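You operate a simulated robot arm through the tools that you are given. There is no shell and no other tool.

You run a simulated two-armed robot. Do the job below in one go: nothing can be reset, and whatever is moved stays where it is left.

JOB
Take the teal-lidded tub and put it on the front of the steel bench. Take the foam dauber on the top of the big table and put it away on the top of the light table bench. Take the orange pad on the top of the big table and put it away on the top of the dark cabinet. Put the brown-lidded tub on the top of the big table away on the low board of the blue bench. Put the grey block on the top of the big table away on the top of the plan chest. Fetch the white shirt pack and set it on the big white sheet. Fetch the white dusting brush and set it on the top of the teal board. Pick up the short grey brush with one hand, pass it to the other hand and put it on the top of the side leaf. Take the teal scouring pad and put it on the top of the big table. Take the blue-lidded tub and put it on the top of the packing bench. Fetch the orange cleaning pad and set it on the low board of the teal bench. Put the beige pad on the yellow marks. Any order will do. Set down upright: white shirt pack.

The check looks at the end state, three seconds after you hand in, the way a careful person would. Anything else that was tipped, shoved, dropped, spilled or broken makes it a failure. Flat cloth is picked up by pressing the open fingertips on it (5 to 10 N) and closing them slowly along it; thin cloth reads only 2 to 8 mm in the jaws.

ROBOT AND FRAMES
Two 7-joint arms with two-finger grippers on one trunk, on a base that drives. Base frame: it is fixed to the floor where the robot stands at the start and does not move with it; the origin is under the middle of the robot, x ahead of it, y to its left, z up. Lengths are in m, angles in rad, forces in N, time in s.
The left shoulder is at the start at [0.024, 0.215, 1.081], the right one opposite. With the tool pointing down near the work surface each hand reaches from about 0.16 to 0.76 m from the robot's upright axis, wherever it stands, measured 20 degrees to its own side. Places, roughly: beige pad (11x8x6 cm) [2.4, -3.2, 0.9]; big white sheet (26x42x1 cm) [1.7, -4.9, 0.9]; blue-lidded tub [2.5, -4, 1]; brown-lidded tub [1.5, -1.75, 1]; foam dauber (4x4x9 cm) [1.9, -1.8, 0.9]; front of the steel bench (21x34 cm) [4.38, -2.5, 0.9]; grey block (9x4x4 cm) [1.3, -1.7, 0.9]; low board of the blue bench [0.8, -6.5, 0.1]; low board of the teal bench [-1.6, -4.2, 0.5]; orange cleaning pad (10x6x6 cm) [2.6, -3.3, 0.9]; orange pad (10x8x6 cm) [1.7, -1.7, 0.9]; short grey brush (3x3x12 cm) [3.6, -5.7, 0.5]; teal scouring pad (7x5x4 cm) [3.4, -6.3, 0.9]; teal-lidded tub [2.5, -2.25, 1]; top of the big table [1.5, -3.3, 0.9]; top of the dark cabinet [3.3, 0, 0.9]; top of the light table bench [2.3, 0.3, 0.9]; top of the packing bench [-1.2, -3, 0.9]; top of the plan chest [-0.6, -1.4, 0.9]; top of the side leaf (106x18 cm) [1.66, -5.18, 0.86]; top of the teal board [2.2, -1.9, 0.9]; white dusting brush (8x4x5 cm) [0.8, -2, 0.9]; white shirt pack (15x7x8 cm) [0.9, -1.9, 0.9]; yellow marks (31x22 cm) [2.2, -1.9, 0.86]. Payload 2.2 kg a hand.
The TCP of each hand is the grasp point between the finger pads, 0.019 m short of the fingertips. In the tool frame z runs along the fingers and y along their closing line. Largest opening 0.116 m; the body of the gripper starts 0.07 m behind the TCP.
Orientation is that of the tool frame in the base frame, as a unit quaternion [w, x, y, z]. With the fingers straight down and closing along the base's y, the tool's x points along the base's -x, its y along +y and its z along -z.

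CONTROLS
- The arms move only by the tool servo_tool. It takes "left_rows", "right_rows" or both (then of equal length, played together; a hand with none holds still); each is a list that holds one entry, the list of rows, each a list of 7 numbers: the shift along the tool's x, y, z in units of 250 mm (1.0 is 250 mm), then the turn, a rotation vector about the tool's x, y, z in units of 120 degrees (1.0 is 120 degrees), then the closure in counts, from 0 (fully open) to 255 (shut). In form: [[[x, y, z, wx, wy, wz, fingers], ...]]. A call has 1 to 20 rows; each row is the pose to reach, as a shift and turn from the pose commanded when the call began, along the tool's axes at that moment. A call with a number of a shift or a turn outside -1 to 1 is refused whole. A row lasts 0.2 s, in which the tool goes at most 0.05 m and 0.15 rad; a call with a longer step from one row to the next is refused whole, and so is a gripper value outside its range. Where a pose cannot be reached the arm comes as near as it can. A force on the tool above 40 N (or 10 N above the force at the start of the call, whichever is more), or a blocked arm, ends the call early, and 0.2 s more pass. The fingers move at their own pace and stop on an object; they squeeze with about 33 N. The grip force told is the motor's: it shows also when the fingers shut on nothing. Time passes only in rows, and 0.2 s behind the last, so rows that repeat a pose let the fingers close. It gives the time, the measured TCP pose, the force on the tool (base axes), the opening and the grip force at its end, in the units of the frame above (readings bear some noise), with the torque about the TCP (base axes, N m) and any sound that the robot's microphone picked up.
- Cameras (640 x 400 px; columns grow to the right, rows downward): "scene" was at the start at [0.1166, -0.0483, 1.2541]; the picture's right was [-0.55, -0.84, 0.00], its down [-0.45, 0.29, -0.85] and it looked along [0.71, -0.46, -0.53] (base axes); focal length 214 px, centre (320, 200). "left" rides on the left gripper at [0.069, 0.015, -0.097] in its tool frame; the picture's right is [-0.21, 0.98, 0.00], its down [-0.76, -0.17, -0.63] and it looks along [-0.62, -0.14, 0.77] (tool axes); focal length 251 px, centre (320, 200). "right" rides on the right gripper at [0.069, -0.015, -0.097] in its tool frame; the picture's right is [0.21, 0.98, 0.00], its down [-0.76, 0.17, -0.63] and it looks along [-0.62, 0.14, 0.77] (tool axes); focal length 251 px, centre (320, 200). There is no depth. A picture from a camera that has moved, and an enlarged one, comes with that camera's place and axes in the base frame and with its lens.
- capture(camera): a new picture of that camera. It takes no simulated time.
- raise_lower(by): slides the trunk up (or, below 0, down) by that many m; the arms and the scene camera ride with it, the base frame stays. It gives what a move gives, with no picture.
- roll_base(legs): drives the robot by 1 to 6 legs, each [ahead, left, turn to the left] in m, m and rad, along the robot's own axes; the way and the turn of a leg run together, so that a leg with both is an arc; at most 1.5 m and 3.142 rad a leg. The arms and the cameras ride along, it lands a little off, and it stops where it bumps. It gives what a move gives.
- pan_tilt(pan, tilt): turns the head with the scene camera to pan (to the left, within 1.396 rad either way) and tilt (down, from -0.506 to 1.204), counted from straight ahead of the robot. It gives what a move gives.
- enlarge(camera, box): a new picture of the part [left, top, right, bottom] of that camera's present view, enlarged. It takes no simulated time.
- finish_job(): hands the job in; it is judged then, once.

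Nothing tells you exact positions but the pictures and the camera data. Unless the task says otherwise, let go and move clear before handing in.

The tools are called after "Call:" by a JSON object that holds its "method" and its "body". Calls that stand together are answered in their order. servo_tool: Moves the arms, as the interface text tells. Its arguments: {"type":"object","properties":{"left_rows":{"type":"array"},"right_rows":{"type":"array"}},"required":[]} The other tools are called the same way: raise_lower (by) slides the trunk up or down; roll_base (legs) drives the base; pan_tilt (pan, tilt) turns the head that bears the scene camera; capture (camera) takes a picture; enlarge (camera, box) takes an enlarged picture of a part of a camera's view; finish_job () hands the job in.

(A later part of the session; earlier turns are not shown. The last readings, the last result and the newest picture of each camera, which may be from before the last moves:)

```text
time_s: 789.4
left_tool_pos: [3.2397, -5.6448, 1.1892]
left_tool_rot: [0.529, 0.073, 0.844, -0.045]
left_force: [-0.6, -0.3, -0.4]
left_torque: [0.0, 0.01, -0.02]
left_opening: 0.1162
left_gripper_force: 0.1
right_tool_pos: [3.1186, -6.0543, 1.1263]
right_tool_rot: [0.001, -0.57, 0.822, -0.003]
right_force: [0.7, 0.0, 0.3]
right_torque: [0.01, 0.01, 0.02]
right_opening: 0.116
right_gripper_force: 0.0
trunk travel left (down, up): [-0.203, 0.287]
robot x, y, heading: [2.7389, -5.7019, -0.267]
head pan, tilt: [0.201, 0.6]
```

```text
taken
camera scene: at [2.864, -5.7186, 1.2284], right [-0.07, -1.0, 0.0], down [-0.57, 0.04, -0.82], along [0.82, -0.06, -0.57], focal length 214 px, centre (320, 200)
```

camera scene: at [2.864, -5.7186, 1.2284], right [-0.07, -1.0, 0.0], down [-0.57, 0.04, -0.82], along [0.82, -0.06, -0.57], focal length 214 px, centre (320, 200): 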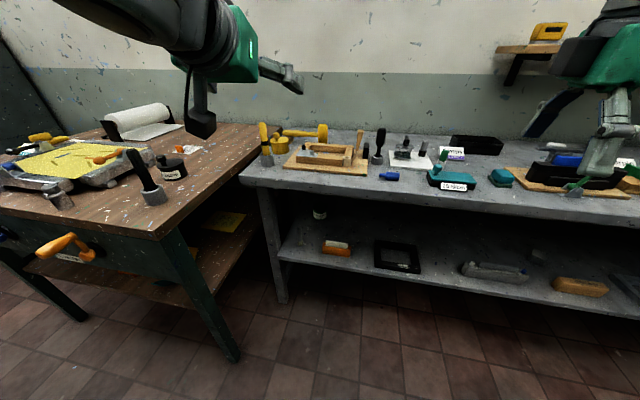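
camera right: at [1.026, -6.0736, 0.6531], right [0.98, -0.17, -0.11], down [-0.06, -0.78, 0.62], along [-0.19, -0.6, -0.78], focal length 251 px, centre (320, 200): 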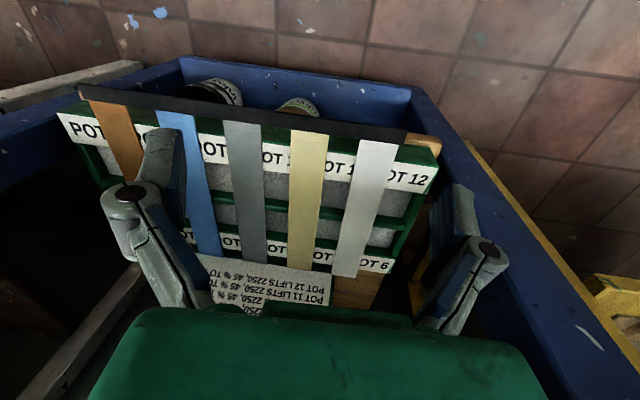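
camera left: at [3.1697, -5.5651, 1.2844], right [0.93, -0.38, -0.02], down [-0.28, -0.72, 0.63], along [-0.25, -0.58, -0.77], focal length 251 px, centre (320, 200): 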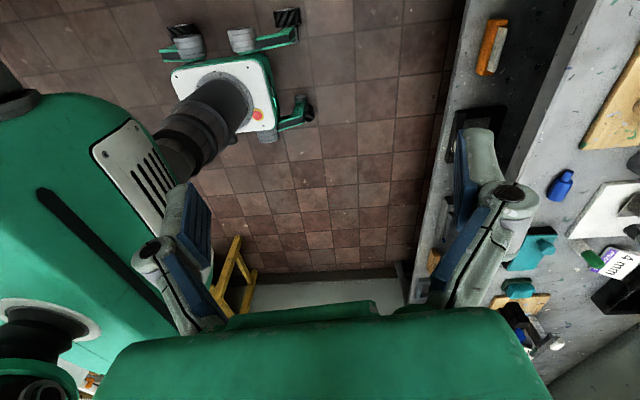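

Left hand tilted. Lower the trunk and then the left arm in front of the shelf.

Call:
{"method": "raise_lower", "body": {"by": -0.2}}

Call:
{"method": "servo_tool", "body": {"left_rows": [[[0.12, 0, 0.058, 0, 0, 0, 0], [0.24, 0, 0.116, 0, 0, 0, 0], [0.36, 0, 0.174, 0, 0, 0, 0], [0.48, 0, 0.232, 0, 0, 0, 0], [0.6, 0, 0.29, 0, 0, 0, 0], [0.72, 0, 0.348, 0, 0, 0, 0], [0.84, 0, 0.4, 0, 0, 0, 0], [0.96, 0, 0.4, 0, 0, 0, 0]]]}}

Call:
{"method": "capture", "body": {"camera": "left"}}

Call:
{"method": "capture", "body": {"camera": "scene"}}

```text
time_s: 791.6
left_tool_pos: [3.2391, -5.6448, 0.9897]
left_tool_rot: [0.529, 0.073, 0.844, -0.044]
left_force: [-0.5, 1.4, -0.6]
left_torque: [-0.03, 0.02, -0.02]
left_opening: 0.1159
left_gripper_force: 0.0
right_tool_pos: [3.1182, -6.0543, 0.9266]
right_tool_rot: [0.002, -0.57, 0.822, -0.002]
right_force: [0.9, 0.4, 0.5]
right_torque: [-0.01, 0.03, -0.02]
right_opening: 0.116
right_gripper_force: 0.1
trunk travel left (down, up): [-0.003, 0.487]
robot x, y, heading: [2.735, -5.704, -0.265]
head pan, tilt: [0.201, 0.6]
```

```text
time_s: 793.4
left_tool_pos: [3.226, -5.6422, 0.7286]
left_tool_rot: [0.529, 0.073, 0.845, -0.044]
left_force: [-0.1, 0.0, -0.5]
left_torque: [0.0, 0.0, 0.02]
left_opening: 0.116
left_gripper_force: 0.1
right_tool_pos: [3.1188, -6.0549, 0.9266]
right_tool_rot: [0.002, -0.57, 0.822, -0.002]
right_force: [0.0, -0.4, 0.8]
right_torque: [0.0, 0.04, 0.0]
right_opening: 0.116
right_gripper_force: 0.2
trunk travel left (down, up): [-0.003, 0.487]
robot x, y, heading: [2.739, -5.7007, -0.272]
head pan, tilt: [0.201, 0.6]
```

```text
taken
camera left: at [3.1134, -5.6074, 0.7092], right [0.26, 0.95, 0.2], down [-0.26, -0.13, 0.96], along [0.93, -0.3, 0.22], focal length 251 px, centre (320, 200)
```

left: 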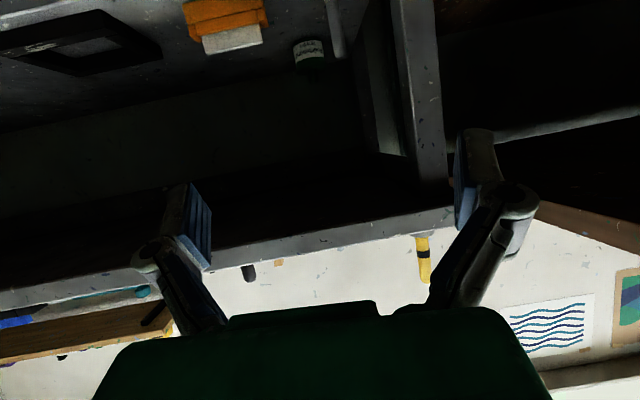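

```text
taken
camera scene: at [2.8643, -5.7192, 1.0282], right [-0.07, -1.0, 0.0], down [-0.57, 0.04, -0.82], along [0.82, -0.05, -0.57], focal length 214 px, centre (320, 200)
```

scene: 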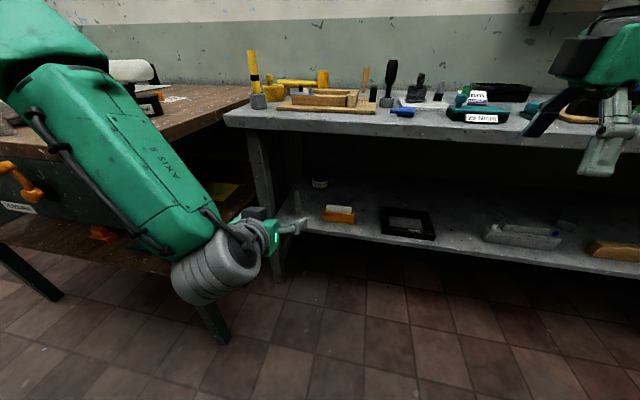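

Lower the left hand to brush height, then creep the base forward.

Call:
{"method": "servo_tool", "body": {"left_rows": [[[0.12, 0.03, 0.058, 0, 0, 0, 0], [0.24, 0.06, 0.116, 0, 0, 0, 0], [0.36, 0.09, 0.174, 0, 0, 0, 0], [0.48, 0.12, 0.232, 0, 0, 0, 0], [0.58, 0.14, 0.28, 0, 0, 0, 0], [0.58, 0.14, 0.28, 0, 0, 0, 0]]]}}

Call:
{"method": "roll_base", "body": {"legs": [[0.13, 0, 0]]}}

Call:
{"method": "capture", "body": {"camera": "left"}}

Call:
{"method": "capture", "body": {"camera": "scene"}}

```text
time_s: 794.8
left_tool_pos: [3.2296, -5.6061, 0.5695]
left_tool_rot: [0.529, 0.073, 0.845, -0.044]
left_force: [0.5, -0.3, 0.3]
left_torque: [0.01, 0.0, 0.01]
left_opening: 0.1159
left_gripper_force: 0.0
right_tool_pos: [3.1195, -6.0543, 0.9277]
right_tool_rot: [0.002, -0.57, 0.821, -0.001]
right_force: [-0.5, -0.2, 0.4]
right_torque: [0.0, 0.01, 0.02]
right_opening: 0.116
right_gripper_force: 0.0
trunk travel left (down, up): [-0.003, 0.487]
robot x, y, heading: [2.7383, -5.7038, -0.267]
head pan, tilt: [0.201, 0.6]
```

```text
time_s: 796.1
left_tool_pos: [3.3526, -5.6405, 0.5694]
left_tool_rot: [0.529, 0.074, 0.844, -0.044]
left_force: [0.3, 0.6, -1.0]
left_torque: [-0.01, -0.05, -0.01]
left_opening: 0.1161
left_gripper_force: 0.1
right_tool_pos: [3.2424, -6.0899, 0.9257]
right_tool_rot: [0.002, -0.569, 0.822, -0.002]
right_force: [0.4, 0.1, -0.8]
right_torque: [0.05, 0.03, -0.02]
right_opening: 0.116
right_gripper_force: 0.0
trunk travel left (down, up): [-0.003, 0.487]
robot x, y, heading: [2.8619, -5.7377, -0.268]
head pan, tilt: [0.201, 0.6]
```

```text
taken
camera left: at [3.2405, -5.607, 0.5491], right [0.26, 0.95, 0.2], down [-0.26, -0.13, 0.96], along [0.93, -0.3, 0.22], focal length 251 px, centre (320, 200)
```

left: 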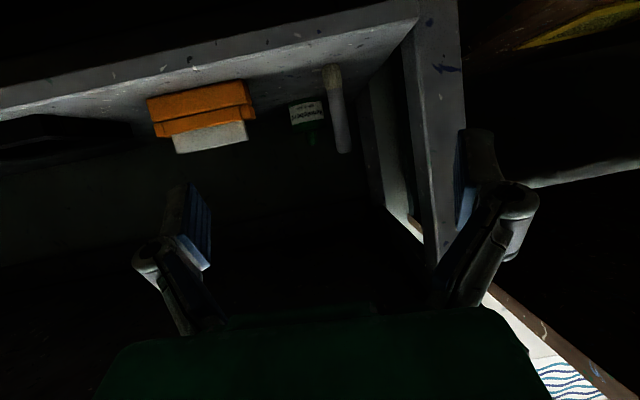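

```text
taken
camera scene: at [2.9879, -5.7538, 1.0281], right [-0.07, -1.0, 0.0], down [-0.57, 0.04, -0.82], along [0.82, -0.05, -0.57], focal length 214 px, centre (320, 200)
```

scene: 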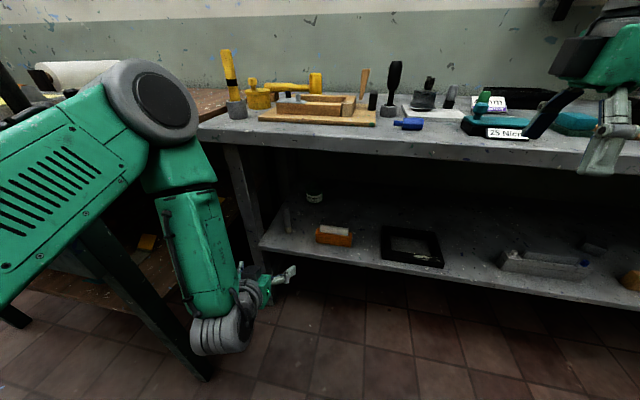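

Refined: shelf at z≈0.456, brush at about (3.60,-5.674), top at z 0.57. Check the left elbow's clearance to the wooden bench before going closer.

Call:
{"method": "pan_tilt", "body": {"pan": 0.9, "tilt": 0.7}}

Call:
{"method": "capture", "body": {"camera": "scene"}}

```text
time_s: 797.1
left_tool_pos: [3.3518, -5.6398, 0.5697]
left_tool_rot: [0.529, 0.074, 0.844, -0.044]
left_force: [-0.2, 0.3, -0.4]
left_torque: [0.0, 0.01, 0.01]
left_opening: 0.1158
left_gripper_force: 0.1
right_tool_pos: [3.2394, -6.0876, 0.9269]
right_tool_rot: [0.002, -0.569, 0.823, -0.003]
right_force: [0.0, 0.1, 0.2]
right_torque: [0.02, -0.01, -0.03]
right_opening: 0.1159
right_gripper_force: 0.0
trunk travel left (down, up): [-0.003, 0.487]
robot x, y, heading: [2.8623, -5.7377, -0.267]
head pan, tilt: [0.901, 0.7]
```

```text
taken
camera scene: at [2.9672, -5.697, 1.0198], right [0.59, -0.81, 0.0], down [-0.52, -0.38, -0.76], along [0.62, 0.45, -0.65], focal length 214 px, centre (320, 200)
```

scene: 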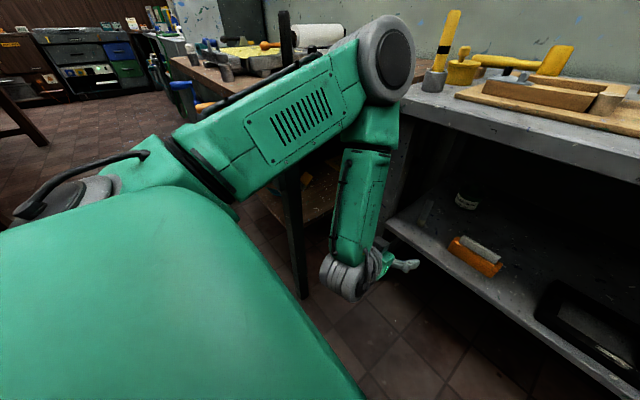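

Elbow is clear above the bench corner, and the arm can reach the rest without moving the base. Narrow the fingers and extend to 10 cm short of the brush.

Call:
{"method": "servo_tool", "body": {"left_rows": [[[-0.01, 0.006, 0.11, 0, 0, 0, 60], [-0.02, 0.012, 0.22, 0, 0, 0, 120], [-0.03, 0.018, 0.33, 0, 0, 0, 120], [-0.045, 0.024, 0.44, 0, 0, 0, 120], [-0.06, 0.03, 0.55, 0, 0, 0, 120], [-0.068, 0.037, 0.645, 0, 0, 0, 120], [-0.068, 0.037, 0.645, 0, 0, 0, 120]]]}}

Call:
{"method": "capture", "body": {"camera": "left"}}

Call:
{"method": "capture", "body": {"camera": "scene"}}

```text
time_s: 798.8
left_tool_pos: [3.5024, -5.6698, 0.5184]
left_tool_rot: [0.529, 0.07, 0.845, -0.038]
left_force: [0.4, -0.5, 0.1]
left_torque: [0.0, -0.01, 0.02]
left_opening: 0.061
left_gripper_force: 0.0
left hand out of reach, approached as far as the arm can: row 4, 5, 6, 7
right_tool_pos: [3.2389, -6.0881, 0.9278]
right_tool_rot: [0.002, -0.569, 0.822, -0.003]
right_force: [-0.5, -0.2, 0.4]
right_torque: [0.01, -0.01, 0.0]
right_opening: 0.116
right_gripper_force: 0.2
trunk travel left (down, up): [-0.003, 0.487]
robot x, y, heading: [2.8643, -5.7339, -0.269]
head pan, tilt: [0.901, 0.7]
```

```text
taken
camera left: at [3.3895, -5.6348, 0.4974], right [0.25, 0.95, 0.2], down [-0.26, -0.13, 0.95], along [0.93, -0.29, 0.22], focal length 251 px, centre (320, 200)
```

left: 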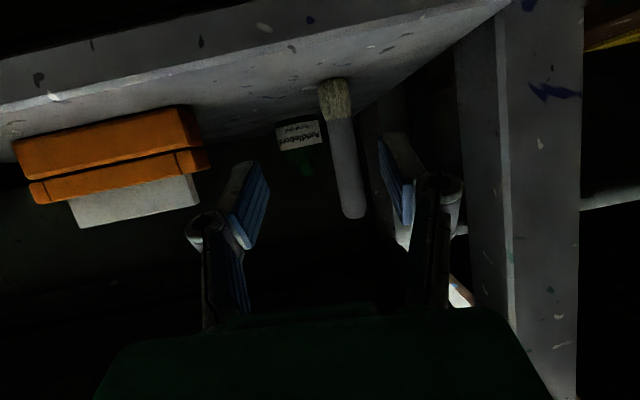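

```text
taken
camera scene: at [2.9675, -5.6972, 1.0198], right [0.59, -0.81, 0.0], down [-0.52, -0.38, -0.76], along [0.61, 0.45, -0.65], focal length 214 px, centre (320, 200)
```

scene: 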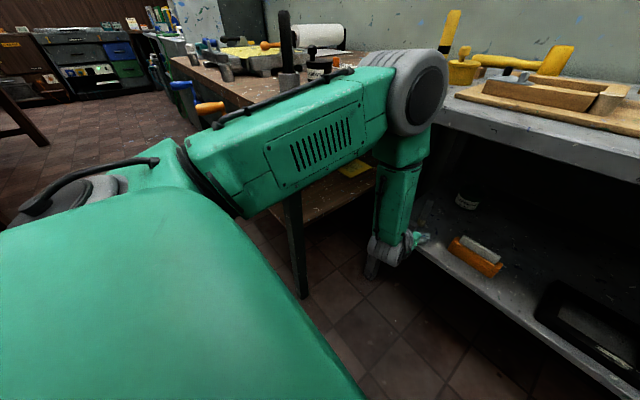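

Slightly short again. Ease the tilt by ~7° and shift left 2 cm, which should let the arm extend further.

Call:
{"method": "servo_tool", "body": {"left_rows": [[[0, 0.04, 0, 0, 0.03, 0, 120], [0, 0.08, 0, 0, 0.06, 0, 120], [0, 0.08, 0.05, 0, 0.06, 0, 120], [-0.02, 0.08, 0.12, 0, 0.06, 0, 120], [-0.03, 0.08, 0.18, 0, 0.06, 0, 120], [-0.03, 0.08, 0.18, 0, 0.06, 0, 120]]]}}

Call:
{"method": "capture", "body": {"camera": "left"}}

Call:
{"method": "capture", "body": {"camera": "scene"}}

```text
time_s: 800.1
left_tool_pos: [3.5481, -5.6653, 0.5054]
left_tool_rot: [0.475, 0.074, 0.876, -0.035]
left_force: [0.4, 0.7, -0.5]
left_torque: [0.0, -0.02, 0.01]
left_opening: 0.0615
left_gripper_force: 0.1
left hand out of reach, approached as far as the arm can: row 1, 2, 3, 4, 5, 6
right_tool_pos: [3.2395, -6.0886, 0.9275]
right_tool_rot: [0.002, -0.57, 0.822, -0.002]
right_force: [0.3, 0.0, -0.3]
right_torque: [0.02, -0.02, -0.02]
right_opening: 0.1162
right_gripper_force: 0.1
trunk travel left (down, up): [-0.003, 0.487]
robot x, y, heading: [2.8637, -5.7373, -0.268]
head pan, tilt: [0.901, 0.7]
```

```text
taken
camera left: at [3.4338, -5.6313, 0.5009], right [0.27, 0.94, 0.19], down [-0.14, -0.15, 0.98], along [0.95, -0.29, 0.09], focal length 251 px, centre (320, 200)
```

left: 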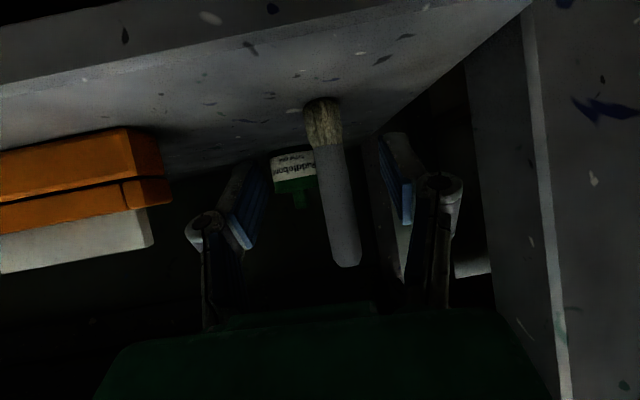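

```text
taken
camera scene: at [2.9677, -5.6972, 1.0198], right [0.59, -0.81, 0.0], down [-0.52, -0.38, -0.76], along [0.61, 0.45, -0.65], focal length 214 px, centre (320, 200)
```

scene: 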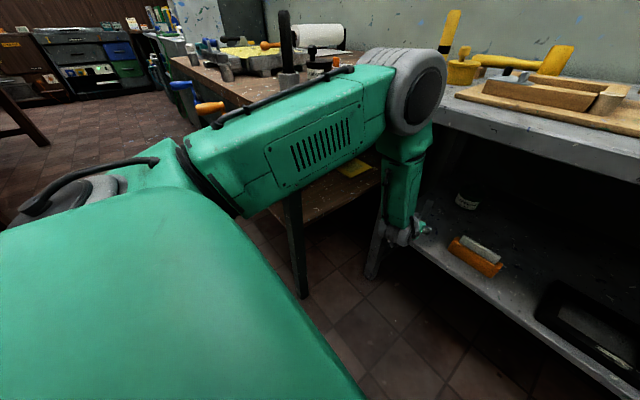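

Call:
{"method": "servo_tool", "body": {"left_rows": [[[-0.04, 0, 0.06, 0, 0.01, 0, 120], [-0.08, 0, 0.12, 0, 0.02, 0, 120], [-0.12, 0, 0.185, 0, 0.03, 0, 120], [-0.12, 0, 0.185, 0, 0.03, 0, 120]]]}}

Call:
{"method": "capture", "body": {"camera": "left"}}

```text
time_s: 801.1
left_tool_pos: [3.6029, -5.6748, 0.5058]
left_tool_rot: [0.448, 0.077, 0.89, -0.037]
left_force: [-0.4, 0.1, 0.4]
left_torque: [0.03, 0.04, 0.01]
left_opening: 0.0615
left_gripper_force: 0.1
right_tool_pos: [3.2393, -6.0884, 0.9281]
right_tool_rot: [0.002, -0.57, 0.822, -0.003]
right_force: [0.0, 0.4, 0.2]
right_torque: [0.02, -0.02, -0.02]
right_opening: 0.116
right_gripper_force: 0.0
trunk travel left (down, up): [-0.003, 0.487]
robot x, y, heading: [2.8602, -5.737, -0.266]
head pan, tilt: [0.901, 0.7]
```

```text
taken
camera left: at [3.4879, -5.6399, 0.5074], right [0.29, 0.94, 0.17], down [-0.08, -0.16, 0.98], along [0.95, -0.3, 0.03], focal length 251 px, centre (320, 200)
```

left: 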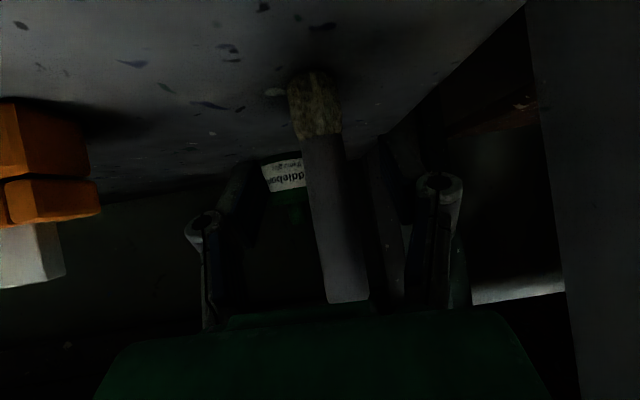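

The brush is between the fingers. Close on it.

Call:
{"method": "servo_tool", "body": {"left_rows": [[[0, 0, 0, 0, 0, 0, 150], [0, 0, 0, 0, 0, 0, 180], [0, 0, 0, 0, 0, 0, 210], [0, 0, 0, 0, 0, 0, 255], [0, 0, 0, 0, 0, 0, 255], [0, 0, 0, 0, 0, 0, 255]]]}}

Call:
{"method": "capture", "body": {"camera": "left"}}

```text
time_s: 802.5
left_tool_pos: [3.6022, -5.674, 0.5064]
left_tool_rot: [0.448, 0.077, 0.89, -0.037]
left_force: [-0.2, -0.6, -0.6]
left_torque: [0.0, 0.02, 0.0]
left_opening: 0.0237
left_gripper_force: 32.6
right_tool_pos: [3.2395, -6.0888, 0.9286]
right_tool_rot: [0.002, -0.57, 0.822, -0.003]
right_force: [0.1, 0.2, 0.6]
right_torque: [0.02, -0.01, -0.03]
right_opening: 0.116
right_gripper_force: 0.0
trunk travel left (down, up): [-0.003, 0.487]
robot x, y, heading: [2.8633, -5.7402, -0.264]
head pan, tilt: [0.901, 0.7]
```

```text
taken
camera left: at [3.4879, -5.6397, 0.5073], right [0.29, 0.94, 0.18], down [-0.09, -0.16, 0.98], along [0.95, -0.3, 0.03], focal length 251 px, centre (320, 200)
```

left: 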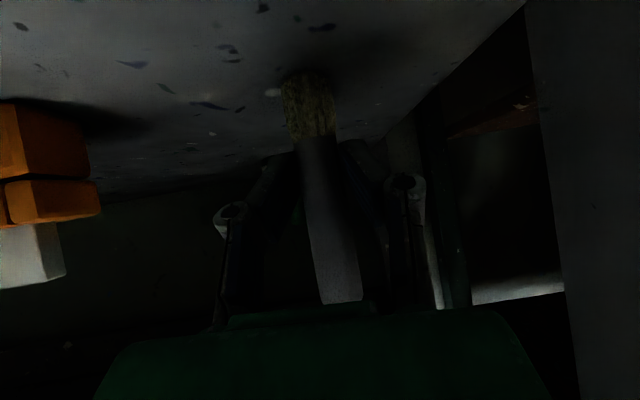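

Gripped. Lift a little with the trunk and back straight out.

Call:
{"method": "raise_lower", "body": {"by": 0.04}}

Call:
{"method": "roll_base", "body": {"legs": [[-0.3, 0, 0]]}}

Call:
{"method": "capture", "body": {"camera": "left"}}

Call:
{"method": "pan_tilt", "body": {"pan": 0.3, "tilt": 0.7}}

Call:
{"method": "capture", "body": {"camera": "scene"}}

```text
time_s: 803.4
left_tool_pos: [3.6021, -5.6747, 0.5461]
left_tool_rot: [0.448, 0.077, 0.89, -0.037]
left_force: [-0.4, 0.0, -1.0]
left_torque: [-0.03, -0.02, 0.0]
left_opening: 0.0236
left_gripper_force: 33.9
right_tool_pos: [3.2394, -6.0882, 0.967]
right_tool_rot: [0.002, -0.569, 0.822, -0.003]
right_force: [0.6, -0.8, -0.3]
right_torque: [-0.01, -0.01, -0.02]
right_opening: 0.1162
right_gripper_force: 0.0
trunk travel left (down, up): [-0.043, 0.447]
robot x, y, heading: [2.8563, -5.7396, -0.27]
head pan, tilt: [0.901, 0.7]
```

```text
time_s: 805.4
left_tool_pos: [3.3146, -5.5956, 0.5466]
left_tool_rot: [0.448, 0.077, 0.89, -0.037]
left_force: [0.5, 0.1, -0.2]
left_torque: [0.0, -0.01, 0.04]
left_opening: 0.0236
left_gripper_force: 32.7
right_tool_pos: [2.9509, -6.0088, 0.9686]
right_tool_rot: [0.003, -0.57, 0.822, -0.003]
right_force: [0.7, 0.7, 0.4]
right_torque: [-0.01, 0.01, 0.01]
right_opening: 0.1162
right_gripper_force: 0.1
trunk travel left (down, up): [-0.043, 0.447]
robot x, y, heading: [2.571, -5.6566, -0.265]
head pan, tilt: [0.901, 0.7]
```

```text
taken
camera left: at [3.1996, -5.5604, 0.5478], right [0.29, 0.94, 0.18], down [-0.09, -0.16, 0.98], along [0.95, -0.3, 0.04], focal length 251 px, centre (320, 200)
```

left: 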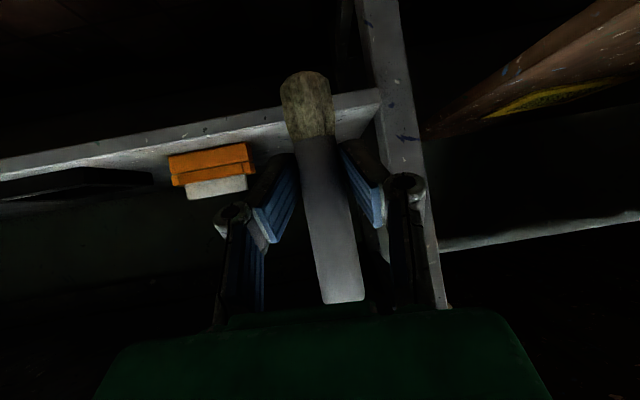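

```text
time_s: 806.4
left_tool_pos: [3.3135, -5.5945, 0.5482]
left_tool_rot: [0.45, 0.077, 0.889, -0.038]
left_force: [-1.3, -0.1, -0.9]
left_torque: [-0.04, 0.01, -0.01]
left_opening: 0.0237
left_gripper_force: 33.1
right_tool_pos: [2.9483, -6.0066, 0.9691]
right_tool_rot: [0.003, -0.57, 0.822, -0.004]
right_force: [-0.2, 0.1, 0.2]
right_torque: [0.0, 0.01, 0.01]
right_opening: 0.1158
right_gripper_force: 0.1
trunk travel left (down, up): [-0.043, 0.447]
robot x, y, heading: [2.5724, -5.654, -0.269]
head pan, tilt: [0.3, 0.7]
```

```text
taken
camera scene: at [2.6966, -5.6651, 1.0596], right [0.03, -1.0, 0.0], down [-0.65, -0.02, -0.76], along [0.76, 0.03, -0.65], focal length 214 px, centre (320, 200)
```

scene: 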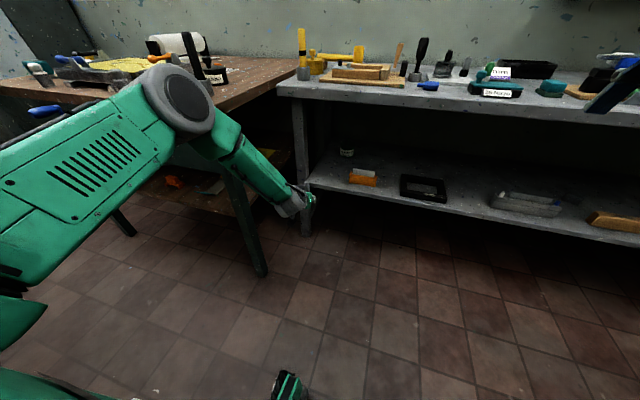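

Brush is out. Raise the trunk to working height and lift the left hand for the hand-over.

Call:
{"method": "raise_lower", "body": {"by": 0.2}}

Call:
{"method": "servo_tool", "body": {"left_rows": [[[-0.12, 0, -0.09, 0, 0, 0, 255], [-0.24, 0, -0.18, 0, 0, 0, 255], [-0.36, 0, -0.27, 0, 0, 0, 255], [-0.48, 0, -0.36, 0, 0, 0, 255], [-0.6, 0, -0.45, 0, 0, 0, 255], [-0.6, -0.1, -0.45, 0, 0, 0, 255], [-0.6, -0.2, -0.45, 0, 0, 0, 255], [-0.6, -0.2, -0.45, 0, 0, 0, 255]]]}}

Call:
{"method": "pan_tilt", "body": {"pan": 0.2, "tilt": 0.7}}

Call:
{"method": "capture", "body": {"camera": "scene"}}

Call:
{"method": "capture", "body": {"camera": "right"}}

```text
time_s: 808.6
left_tool_pos: [3.3134, -5.5961, 0.7472]
left_tool_rot: [0.45, 0.076, 0.889, -0.036]
left_force: [0.6, 0.4, -0.1]
left_torque: [0.03, 0.02, 0.0]
left_opening: 0.0237
left_gripper_force: 33.0
right_tool_pos: [2.9478, -6.0081, 1.1688]
right_tool_rot: [0.002, -0.57, 0.821, -0.005]
right_force: [1.1, 0.3, 0.4]
right_torque: [-0.01, 0.01, -0.01]
right_opening: 0.1159
right_gripper_force: 0.1
trunk travel left (down, up): [-0.243, 0.247]
robot x, y, heading: [2.5728, -5.659, -0.275]
head pan, tilt: [0.3, 0.7]
```

```text
time_s: 810.4
left_tool_pos: [3.3012, -5.6439, 0.9373]
left_tool_rot: [0.45, 0.077, 0.889, -0.037]
left_force: [-0.1, 0.6, -0.1]
left_torque: [0.03, 0.02, 0.01]
left_opening: 0.0236
left_gripper_force: 33.4
right_tool_pos: [2.9473, -6.0089, 1.17]
right_tool_rot: [0.003, -0.57, 0.822, -0.004]
right_force: [-0.2, 0.5, 0.3]
right_torque: [0.03, 0.02, 0.04]
right_opening: 0.116
right_gripper_force: 0.0
trunk travel left (down, up): [-0.243, 0.247]
robot x, y, heading: [2.574, -5.6529, -0.272]
head pan, tilt: [0.3, 0.7]
```

```text
time_s: 811.1
left_tool_pos: [3.3028, -5.6441, 0.9378]
left_tool_rot: [0.449, 0.077, 0.889, -0.037]
left_force: [0.0, -0.9, -0.2]
left_torque: [-0.01, -0.01, -0.03]
left_opening: 0.0238
left_gripper_force: 33.1
right_tool_pos: [2.9484, -6.0074, 1.1688]
right_tool_rot: [0.003, -0.57, 0.822, -0.004]
right_force: [-0.1, 0.0, 0.2]
right_torque: [0.01, -0.01, -0.02]
right_opening: 0.1162
right_gripper_force: 0.0
trunk travel left (down, up): [-0.243, 0.247]
robot x, y, heading: [2.5724, -5.6615, -0.268]
head pan, tilt: [0.201, 0.7]
```

```text
taken
camera scene: at [2.6972, -5.6739, 1.2596], right [-0.07, -1.0, 0.0], down [-0.65, 0.04, -0.76], along [0.76, -0.05, -0.65], focal length 214 px, centre (320, 200)
```

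scene: 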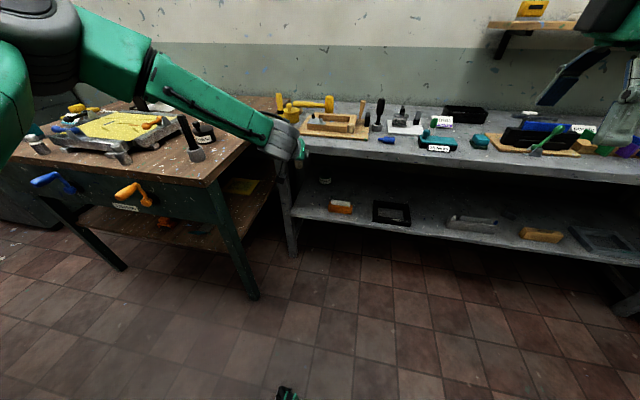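

```text
taken
camera right: at [2.9375, -6.0775, 1.2652], right [-0.99, 0.14, -0.01], down [0.1, 0.77, 0.63], along [0.1, 0.62, -0.78], focal length 251 px, centre (320, 200)
```

right: 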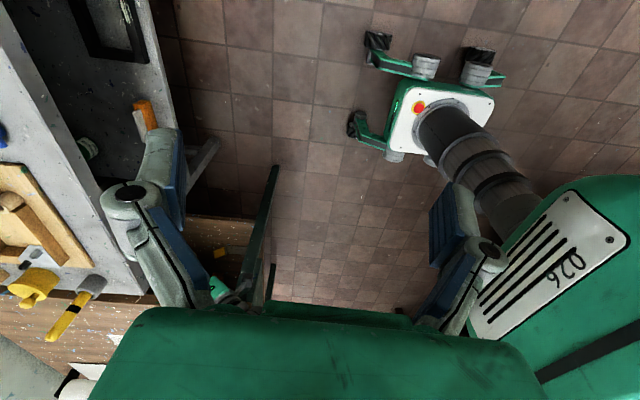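

Bring the left hand closer to the middle in front of the robot for the hand-over.

Call:
{"method": "servo_tool", "body": {"left_rows": [[[0.06, -0.07, -0.09, 0, 0, 0, 255], [0.12, -0.14, -0.18, 0, 0, 0, 255], [0.19, -0.21, -0.27, 0, 0, 0, 255], [0.25, -0.28, -0.36, 0, 0, 0, 255], [0.32, -0.35, -0.45, 0, 0, 0, 255], [0.38, -0.42, -0.54, 0, 0, 0, 255], [0.38, -0.42, -0.54, 0, 0, 0, 255]]]}}

Call:
{"method": "servo_tool", "body": {"right_rows": [[[-0.1, -0.05, 0, 0, 0, 0, 60], [-0.2, -0.1, 0, 0, 0, 0, 100], [-0.3, -0.15, 0, 0, 0, 0, 150], [-0.4, -0.2, 0, 0, 0, 0, 156], [-0.5, -0.25, 0, 0, 0, 0, 156], [-0.6, -0.3, 0, 0, 0, 0, 156], [-0.6, -0.3, 0, 0, 0, 0, 156]]]}}

Call:
{"method": "pan_tilt", "body": {"pan": 0.0, "tilt": 0.75}}

Call:
{"method": "capture", "body": {"camera": "scene"}}

Call:
{"method": "capture", "body": {"camera": "right"}}

```text
time_s: 812.7
left_tool_pos: [3.1211, -5.7214, 0.9383]
left_tool_rot: [0.45, 0.077, 0.889, -0.037]
left_force: [-0.4, -0.2, 0.4]
left_torque: [0.01, 0.01, -0.01]
left_opening: 0.0237
left_gripper_force: 33.2
right_tool_pos: [2.9487, -6.0082, 1.168]
right_tool_rot: [0.003, -0.569, 0.822, -0.004]
right_force: [-0.2, 0.1, 0.1]
right_torque: [0.0, 0.0, 0.03]
right_opening: 0.116
right_gripper_force: 0.0
trunk travel left (down, up): [-0.243, 0.247]
robot x, y, heading: [2.5717, -5.6558, -0.267]
head pan, tilt: [0.201, 0.7]
```

```text
time_s: 814.3
left_tool_pos: [3.1215, -5.7179, 0.9379]
left_tool_rot: [0.449, 0.076, 0.889, -0.037]
left_force: [1.2, -0.8, -0.1]
left_torque: [0.02, 0.03, 0.03]
left_opening: 0.0235
left_gripper_force: 33.4
right_tool_pos: [3.0699, -5.8914, 1.1722]
right_tool_rot: [0.002, -0.57, 0.822, -0.005]
right_force: [0.8, -0.2, 0.4]
right_torque: [0.0, 0.03, 0.02]
right_opening: 0.0449
right_gripper_force: 0.0
trunk travel left (down, up): [-0.243, 0.247]
robot x, y, heading: [2.5692, -5.6572, -0.265]
head pan, tilt: [0.201, 0.7]
```

```text
time_s: 815.0
left_tool_pos: [3.1217, -5.7191, 0.9376]
left_tool_rot: [0.449, 0.076, 0.889, -0.036]
left_force: [0.1, 0.4, -0.9]
left_torque: [0.01, -0.03, -0.03]
left_opening: 0.0239
left_gripper_force: 33.4
right_tool_pos: [3.0702, -5.8943, 1.1719]
right_tool_rot: [0.002, -0.57, 0.822, -0.004]
right_force: [-0.7, -0.2, -0.1]
right_torque: [-0.02, 0.0, 0.02]
right_opening: 0.045
right_gripper_force: 0.1
trunk travel left (down, up): [-0.243, 0.247]
robot x, y, heading: [2.5709, -5.6557, -0.263]
head pan, tilt: [0.0, 0.75]
```

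```text
taken
camera scene: at [2.6924, -5.6899, 1.2553], right [-0.26, -0.96, 0.0], down [-0.66, 0.18, -0.73], along [0.7, -0.19, -0.69], focal length 214 px, centre (320, 200)
```

scene: 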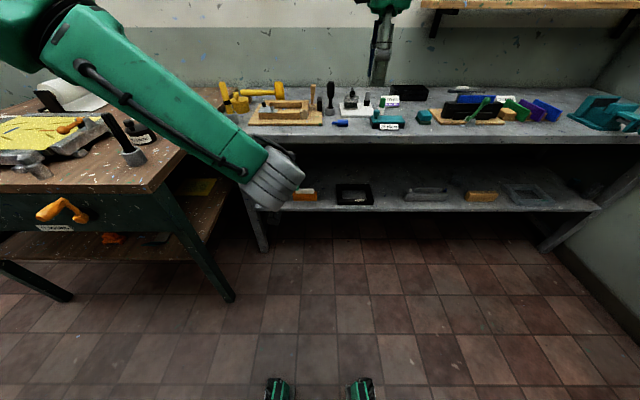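

```text
taken
camera right: at [3.0594, -5.9637, 1.2674], right [-0.99, 0.14, -0.01], down [0.1, 0.77, 0.63], along [0.1, 0.62, -0.78], focal length 251 px, centre (320, 200)
```

right: 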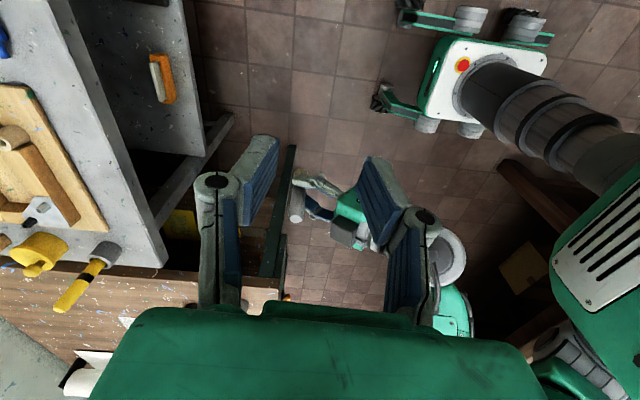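

Call:
{"method": "enlarge", "body": {"camera": "right", "box": [250, 140, 400, 260]}}

```text
3.33 times, centred on (325, 200) of right
camera zoom: at [3.0594, -5.9637, 1.2674], right [-0.99, 0.14, -0.01], down [0.1, 0.77, 0.63], along [0.1, 0.62, -0.78], focal length 838 px, centre (303, 200)
```

zoom: 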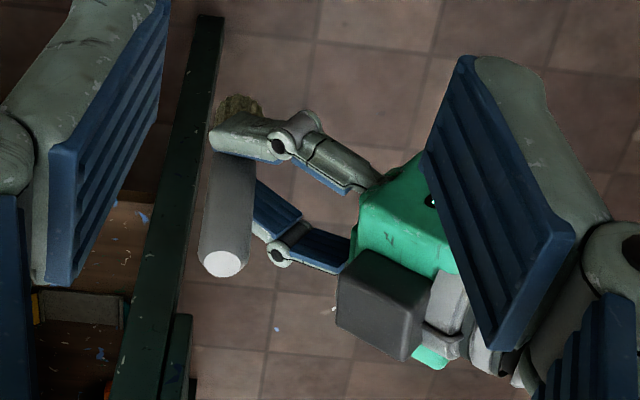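

Brush top at about (3.132,-5.722, 1.00). Bring the right hand above it and descend partly.

Call:
{"method": "servo_tool", "body": {"right_rows": [[[-0.12, 0, 0, 0, 0, 0, 156], [-0.24, 0, 0, 0, 0, 0, 156], [-0.36, 0, 0, 0, 0, 0, 156], [-0.48, 0, 0, 0, 0, 0, 156], [-0.6, 0.005, 0, 0, 0, 0, 156], [-0.732, 0.01, 0, 0, 0, 0, 156], [-0.732, 0.01, 0.12, 0, 0, 0, 156], [-0.732, 0.01, 0.24, 0, 0, 0, 156], [-0.732, 0.01, 0.36, 0, 0, 0, 156], [-0.732, 0.01, 0.48, 0, 0, 0, 156], [-0.732, 0.01, 0.5, 0, 0, 0, 156], [-0.732, 0.01, 0.5, 0, 0, 0, 156]]]}}

Call:
{"method": "capture", "body": {"camera": "right"}}

Call:
{"method": "capture", "body": {"camera": "scene"}}

```text
time_s: 817.6
left_tool_pos: [3.1211, -5.718, 0.9383]
left_tool_rot: [0.449, 0.077, 0.889, -0.038]
left_force: [0.1, 0.0, 0.0]
left_torque: [0.04, 0.01, 0.0]
left_opening: 0.0236
left_gripper_force: 33.1
right_tool_pos: [3.135, -5.7194, 1.0436]
right_tool_rot: [0.003, -0.57, 0.822, -0.005]
right_force: [-0.4, 0.1, 0.0]
right_torque: [0.0, -0.02, 0.0]
right_opening: 0.0447
right_gripper_force: 0.0
right hand out of reach, approached as far as the arm can: row 6
trunk travel left (down, up): [-0.243, 0.247]
robot x, y, heading: [2.575, -5.6586, -0.27]
head pan, tilt: [0.0, 0.75]
```

```text
taken
camera right: at [3.124, -5.7891, 1.1399], right [-0.99, 0.14, -0.01], down [0.1, 0.77, 0.63], along [0.1, 0.62, -0.78], focal length 251 px, centre (320, 200)
```

right: 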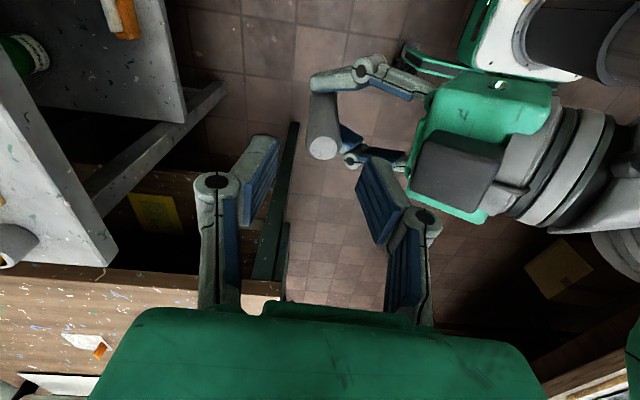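

```text
taken
camera scene: at [2.6934, -5.6878, 1.2553], right [-0.27, -0.96, 0.0], down [-0.66, 0.18, -0.73], along [0.7, -0.19, -0.69], focal length 214 px, centre (320, 200)
```

scene: 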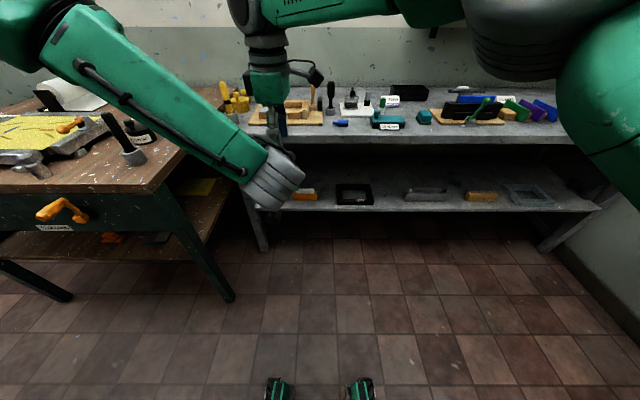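

Perfectly aligned with the brush top. Descend 5 cm and close.

Call:
{"method": "servo_tool", "body": {"right_rows": [[[0, 0, 0.06, 0, 0, 0, 156], [0, 0, 0.12, 0, 0, 0, 156], [0, 0, 0.17, 0, 0, 0, 156], [0, 0, 0.2, 0, 0, 0, 156], [0, 0, 0.2, 0, 0, 0, 156]]]}}

Call:
{"method": "capture", "body": {"camera": "right"}}

```text
time_s: 818.8
left_tool_pos: [3.1216, -5.7182, 0.9393]
left_tool_rot: [0.45, 0.076, 0.889, -0.037]
left_force: [0.4, -0.3, 0.0]
left_torque: [-0.01, 0.01, -0.01]
left_opening: 0.0235
left_gripper_force: 33.2
right_tool_pos: [3.1348, -5.7205, 0.9949]
right_tool_rot: [0.003, -0.571, 0.821, -0.003]
right_force: [0.1, 0.0, 1.1]
right_torque: [0.02, 0.0, 0.01]
right_opening: 0.045
right_gripper_force: 0.1
trunk travel left (down, up): [-0.243, 0.247]
robot x, y, heading: [2.5739, -5.6612, -0.268]
head pan, tilt: [0.0, 0.75]
```

```text
taken
camera right: at [3.1241, -5.7907, 1.0915], right [-0.99, 0.14, -0.01], down [0.1, 0.77, 0.63], along [0.1, 0.62, -0.78], focal length 251 px, centre (320, 200)
```

right: 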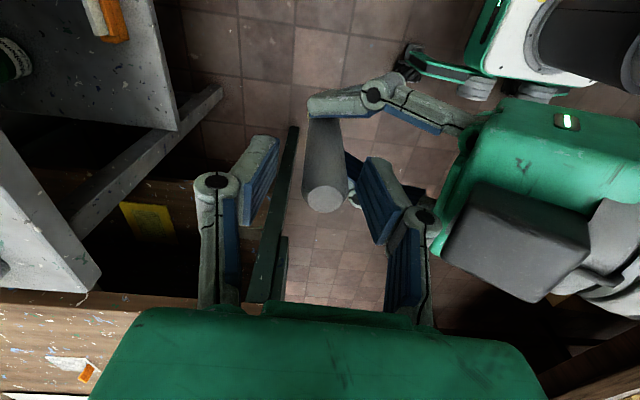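

Call:
{"method": "servo_tool", "body": {"right_rows": [[[0, 0, 0, 0, 0, 0, 180], [0, 0, 0, 0, 0, 0, 200], [0, 0, 0, 0, 0, 0, 230], [0, 0, 0, 0, 0, 0, 255], [0, 0, 0, 0, 0, 0, 255]]]}}

Call:
{"method": "capture", "body": {"camera": "right"}}

```text
time_s: 820.0
left_tool_pos: [3.1232, -5.7181, 0.9384]
left_tool_rot: [0.45, 0.077, 0.889, -0.038]
left_force: [17.8, -5.6, -5.2]
left_torque: [0.16, 0.49, -0.13]
left_opening: 0.0236
left_gripper_force: 32.3
right_tool_pos: [3.1342, -5.7211, 0.9947]
right_tool_rot: [0.002, -0.571, 0.821, -0.004]
right_force: [-18.7, 6.1, 4.8]
right_torque: [0.18, 0.62, 0.1]
right_opening: 0.0236
right_gripper_force: 33.5
trunk travel left (down, up): [-0.243, 0.247]
robot x, y, heading: [2.5752, -5.66, -0.273]
head pan, tilt: [0.0, 0.75]
```

```text
taken
camera right: at [3.1238, -5.7901, 1.0913], right [-0.99, 0.14, -0.01], down [0.1, 0.77, 0.63], along [0.1, 0.62, -0.78], focal length 251 px, centre (320, 200)
```

right: 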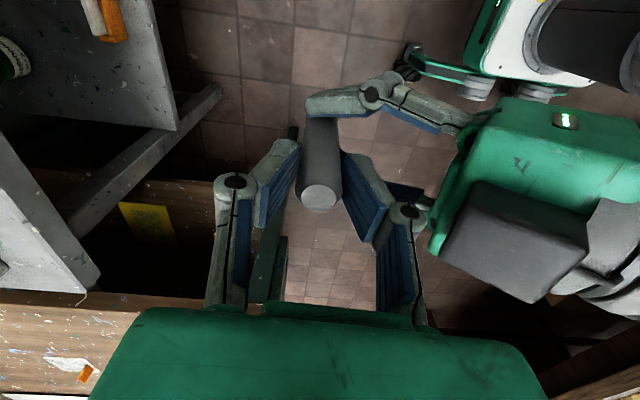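

Both hands hold it. Now the left hand lets go and backs off.

Call:
{"method": "servo_tool", "body": {"left_rows": [[[0, 0, 0, 0, 0, 0, 200], [0, 0, 0, 0, 0, 0, 160], [0, 0, 0, 0, 0, 0, 120], [0, 0, 0, 0, 0, 0, 110]]]}}

Call:
{"method": "capture", "body": {"camera": "right"}}

Call:
{"method": "servo_tool", "body": {"left_rows": [[[0.02, 0, -0.08, 0, 0, 0, 110], [0.05, 0, -0.18, 0, 0, 0, 110], [0.1, 0.02, -0.28, 0, 0, 0, 110], [0.15, 0.1, -0.38, 0, 0, 0, 110], [0.2, 0.2, -0.48, 0, 0, 0, 110], [0.25, 0.3, -0.5, 0, 0, 0, 60], [0.25, 0.42, -0.5, 0, 0, 0, 0]]]}}

Call:
{"method": "capture", "body": {"camera": "right"}}

Call:
{"method": "capture", "body": {"camera": "scene"}}

```text
time_s: 821.0
left_tool_pos: [3.1223, -5.7176, 0.938]
left_tool_rot: [0.45, 0.076, 0.889, -0.037]
left_force: [-0.5, 0.3, -0.1]
left_torque: [0.01, -0.03, -0.01]
left_opening: 0.0659
left_gripper_force: 0.2
right_tool_pos: [3.1351, -5.7198, 0.9947]
right_tool_rot: [0.003, -0.569, 0.822, -0.005]
right_force: [0.5, -0.1, -0.2]
right_torque: [-0.03, 0.0, 0.01]
right_opening: 0.0239
right_gripper_force: 32.4
trunk travel left (down, up): [-0.243, 0.247]
robot x, y, heading: [2.5732, -5.6601, -0.267]
head pan, tilt: [0.0, 0.75]
```

```text
taken
camera right: at [3.1242, -5.7907, 1.0917], right [-0.99, 0.14, -0.01], down [0.1, 0.77, 0.63], along [0.1, 0.62, -0.78], focal length 251 px, centre (320, 200)
```

right: 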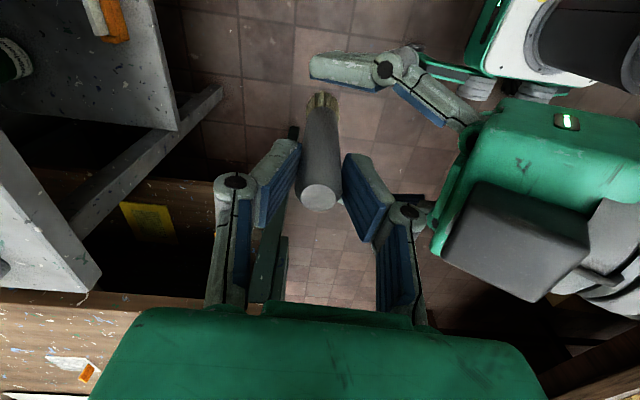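

```text
time_s: 822.6
left_tool_pos: [3.0253, -5.6124, 0.9627]
left_tool_rot: [0.449, 0.076, 0.89, -0.038]
left_force: [-0.3, -0.8, -0.6]
left_torque: [0.04, -0.03, 0.0]
left_opening: 0.116
left_gripper_force: 0.1
left hand out of reach, approached as far as the arm can: row 6, 7
right_tool_pos: [3.1352, -5.7188, 0.9957]
right_tool_rot: [0.002, -0.571, 0.821, -0.005]
right_force: [-0.4, 0.7, -0.2]
right_torque: [0.0, -0.02, 0.01]
right_opening: 0.0237
right_gripper_force: 33.1
trunk travel left (down, up): [-0.243, 0.247]
robot x, y, heading: [2.5693, -5.6601, -0.27]
head pan, tilt: [0.0, 0.75]
```

```text
taken
camera right: at [3.1243, -5.7896, 1.0916], right [-0.99, 0.14, -0.01], down [0.1, 0.77, 0.63], along [0.1, 0.62, -0.78], focal length 251 px, centre (320, 200)
```

right: 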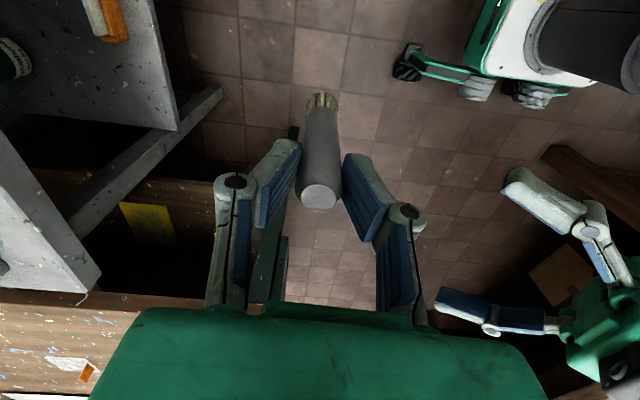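

```text
taken
camera scene: at [2.6931, -5.6867, 1.2553], right [-0.27, -0.96, 0.0], down [-0.66, 0.18, -0.73], along [0.7, -0.2, -0.69], focal length 214 px, centre (320, 200)
```

scene: 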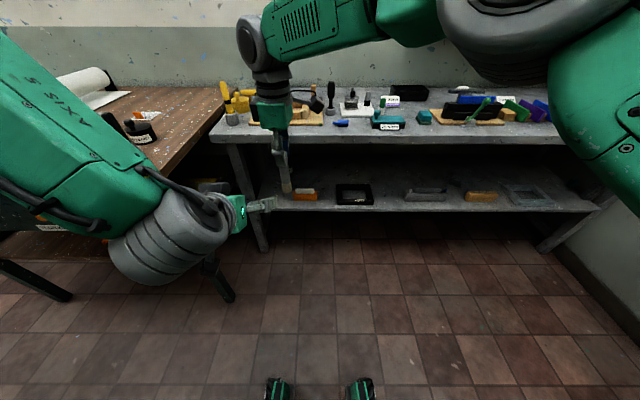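

Hand-over done; the right hand holds the brush. Raise it clear, and untilt the left hand.

Call:
{"method": "servo_tool", "body": {"right_rows": [[[0.06, 0.02, -0.08, 0, 0, 0, 255], [0.14, 0.06, -0.18, 0, 0, 0, 255], [0.24, 0.1, -0.3, 0, 0, 0, 255], [0.34, 0.14, -0.42, 0, 0, 0, 255], [0.44, 0.18, -0.54, 0, 0, 0, 255], [0.54, 0.22, -0.64, 0, 0, 0, 255], [0.64, 0.26, -0.7, 0, 0, 0, 255], [0.7, 0.3, -0.7, 0, 0, 0, 255]]], "left_rows": [[[0, 0, 0, 0, 0.06, 0, 0], [0, 0, 0, 0, 0.12, 0, 0], [0, 0, -0.03, 0, 0.18, 0, 0], [0, 0, -0.06, 0, 0.24, 0, 0], [0, 0, -0.1, 0, 0.3, 0, 0], [0, 0, -0.14, 0, 0.36, 0, 0], [0, 0, -0.18, 0, 0.42, 0, 0], [0, 0, -0.2, 0, 0.4475, 0, 0]]]}}

Call:
{"method": "servo_tool", "body": {"left_rows": [[[0, 0, -0.1, 0, 0, 0, 0], [0, 0, -0.2, 0, 0, 0, 0], [0, 0, -0.3, 0, 0, 0, 0], [0, 0, -0.4, 0, 0, 0, 0], [0, 0, -0.5, 0, 0, 0, 0]]]}}

Call:
{"method": "capture", "body": {"camera": "right"}}

```text
time_s: 824.4
left_tool_pos: [2.9854, -5.6094, 0.9911]
left_tool_rot: [-0.001, 0.086, 0.996, -0.001]
left_force: [-0.5, 0.4, 1.0]
left_torque: [0.0, -0.01, -0.05]
left_opening: 0.1159
left_gripper_force: 0.0
right_tool_pos: [3.0015, -5.8591, 1.1701]
right_tool_rot: [0.004, -0.57, 0.821, -0.006]
right_force: [0.3, 0.2, -0.2]
right_torque: [0.03, 0.01, 0.01]
right_opening: 0.0233
right_gripper_force: 32.9
trunk travel left (down, up): [-0.243, 0.247]
robot x, y, heading: [2.5692, -5.6613, -0.278]
head pan, tilt: [0.0, 0.75]
```

```text
time_s: 825.6
left_tool_pos: [2.986, -5.609, 1.1162]
left_tool_rot: [0.0, 0.085, 0.996, 0.001]
left_force: [-1.0, 0.3, 0.0]
left_torque: [-0.04, 0.0, -0.01]
left_opening: 0.116
left_gripper_force: 0.1
right_tool_pos: [2.9999, -5.8583, 1.1696]
right_tool_rot: [0.003, -0.57, 0.822, -0.004]
right_force: [-0.8, -0.9, 0.2]
right_torque: [0.02, -0.01, 0.02]
right_opening: 0.0237
right_gripper_force: 33.1
trunk travel left (down, up): [-0.243, 0.247]
robot x, y, heading: [2.5753, -5.6568, -0.271]
head pan, tilt: [0.0, 0.75]
```

```text
taken
camera right: at [2.99, -5.9281, 1.2661], right [-0.99, 0.14, -0.01], down [0.1, 0.77, 0.63], along [0.1, 0.62, -0.78], focal length 251 px, centre (320, 200)
```

right: 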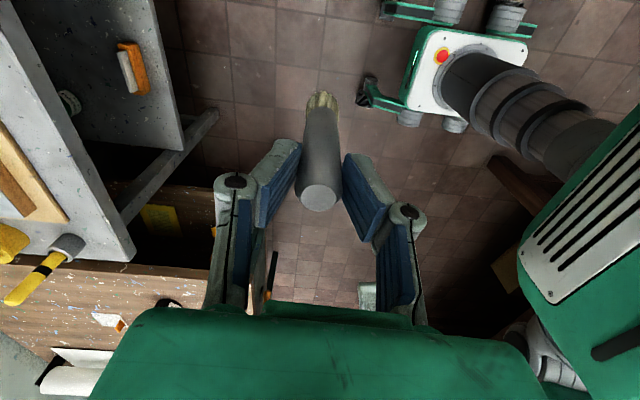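

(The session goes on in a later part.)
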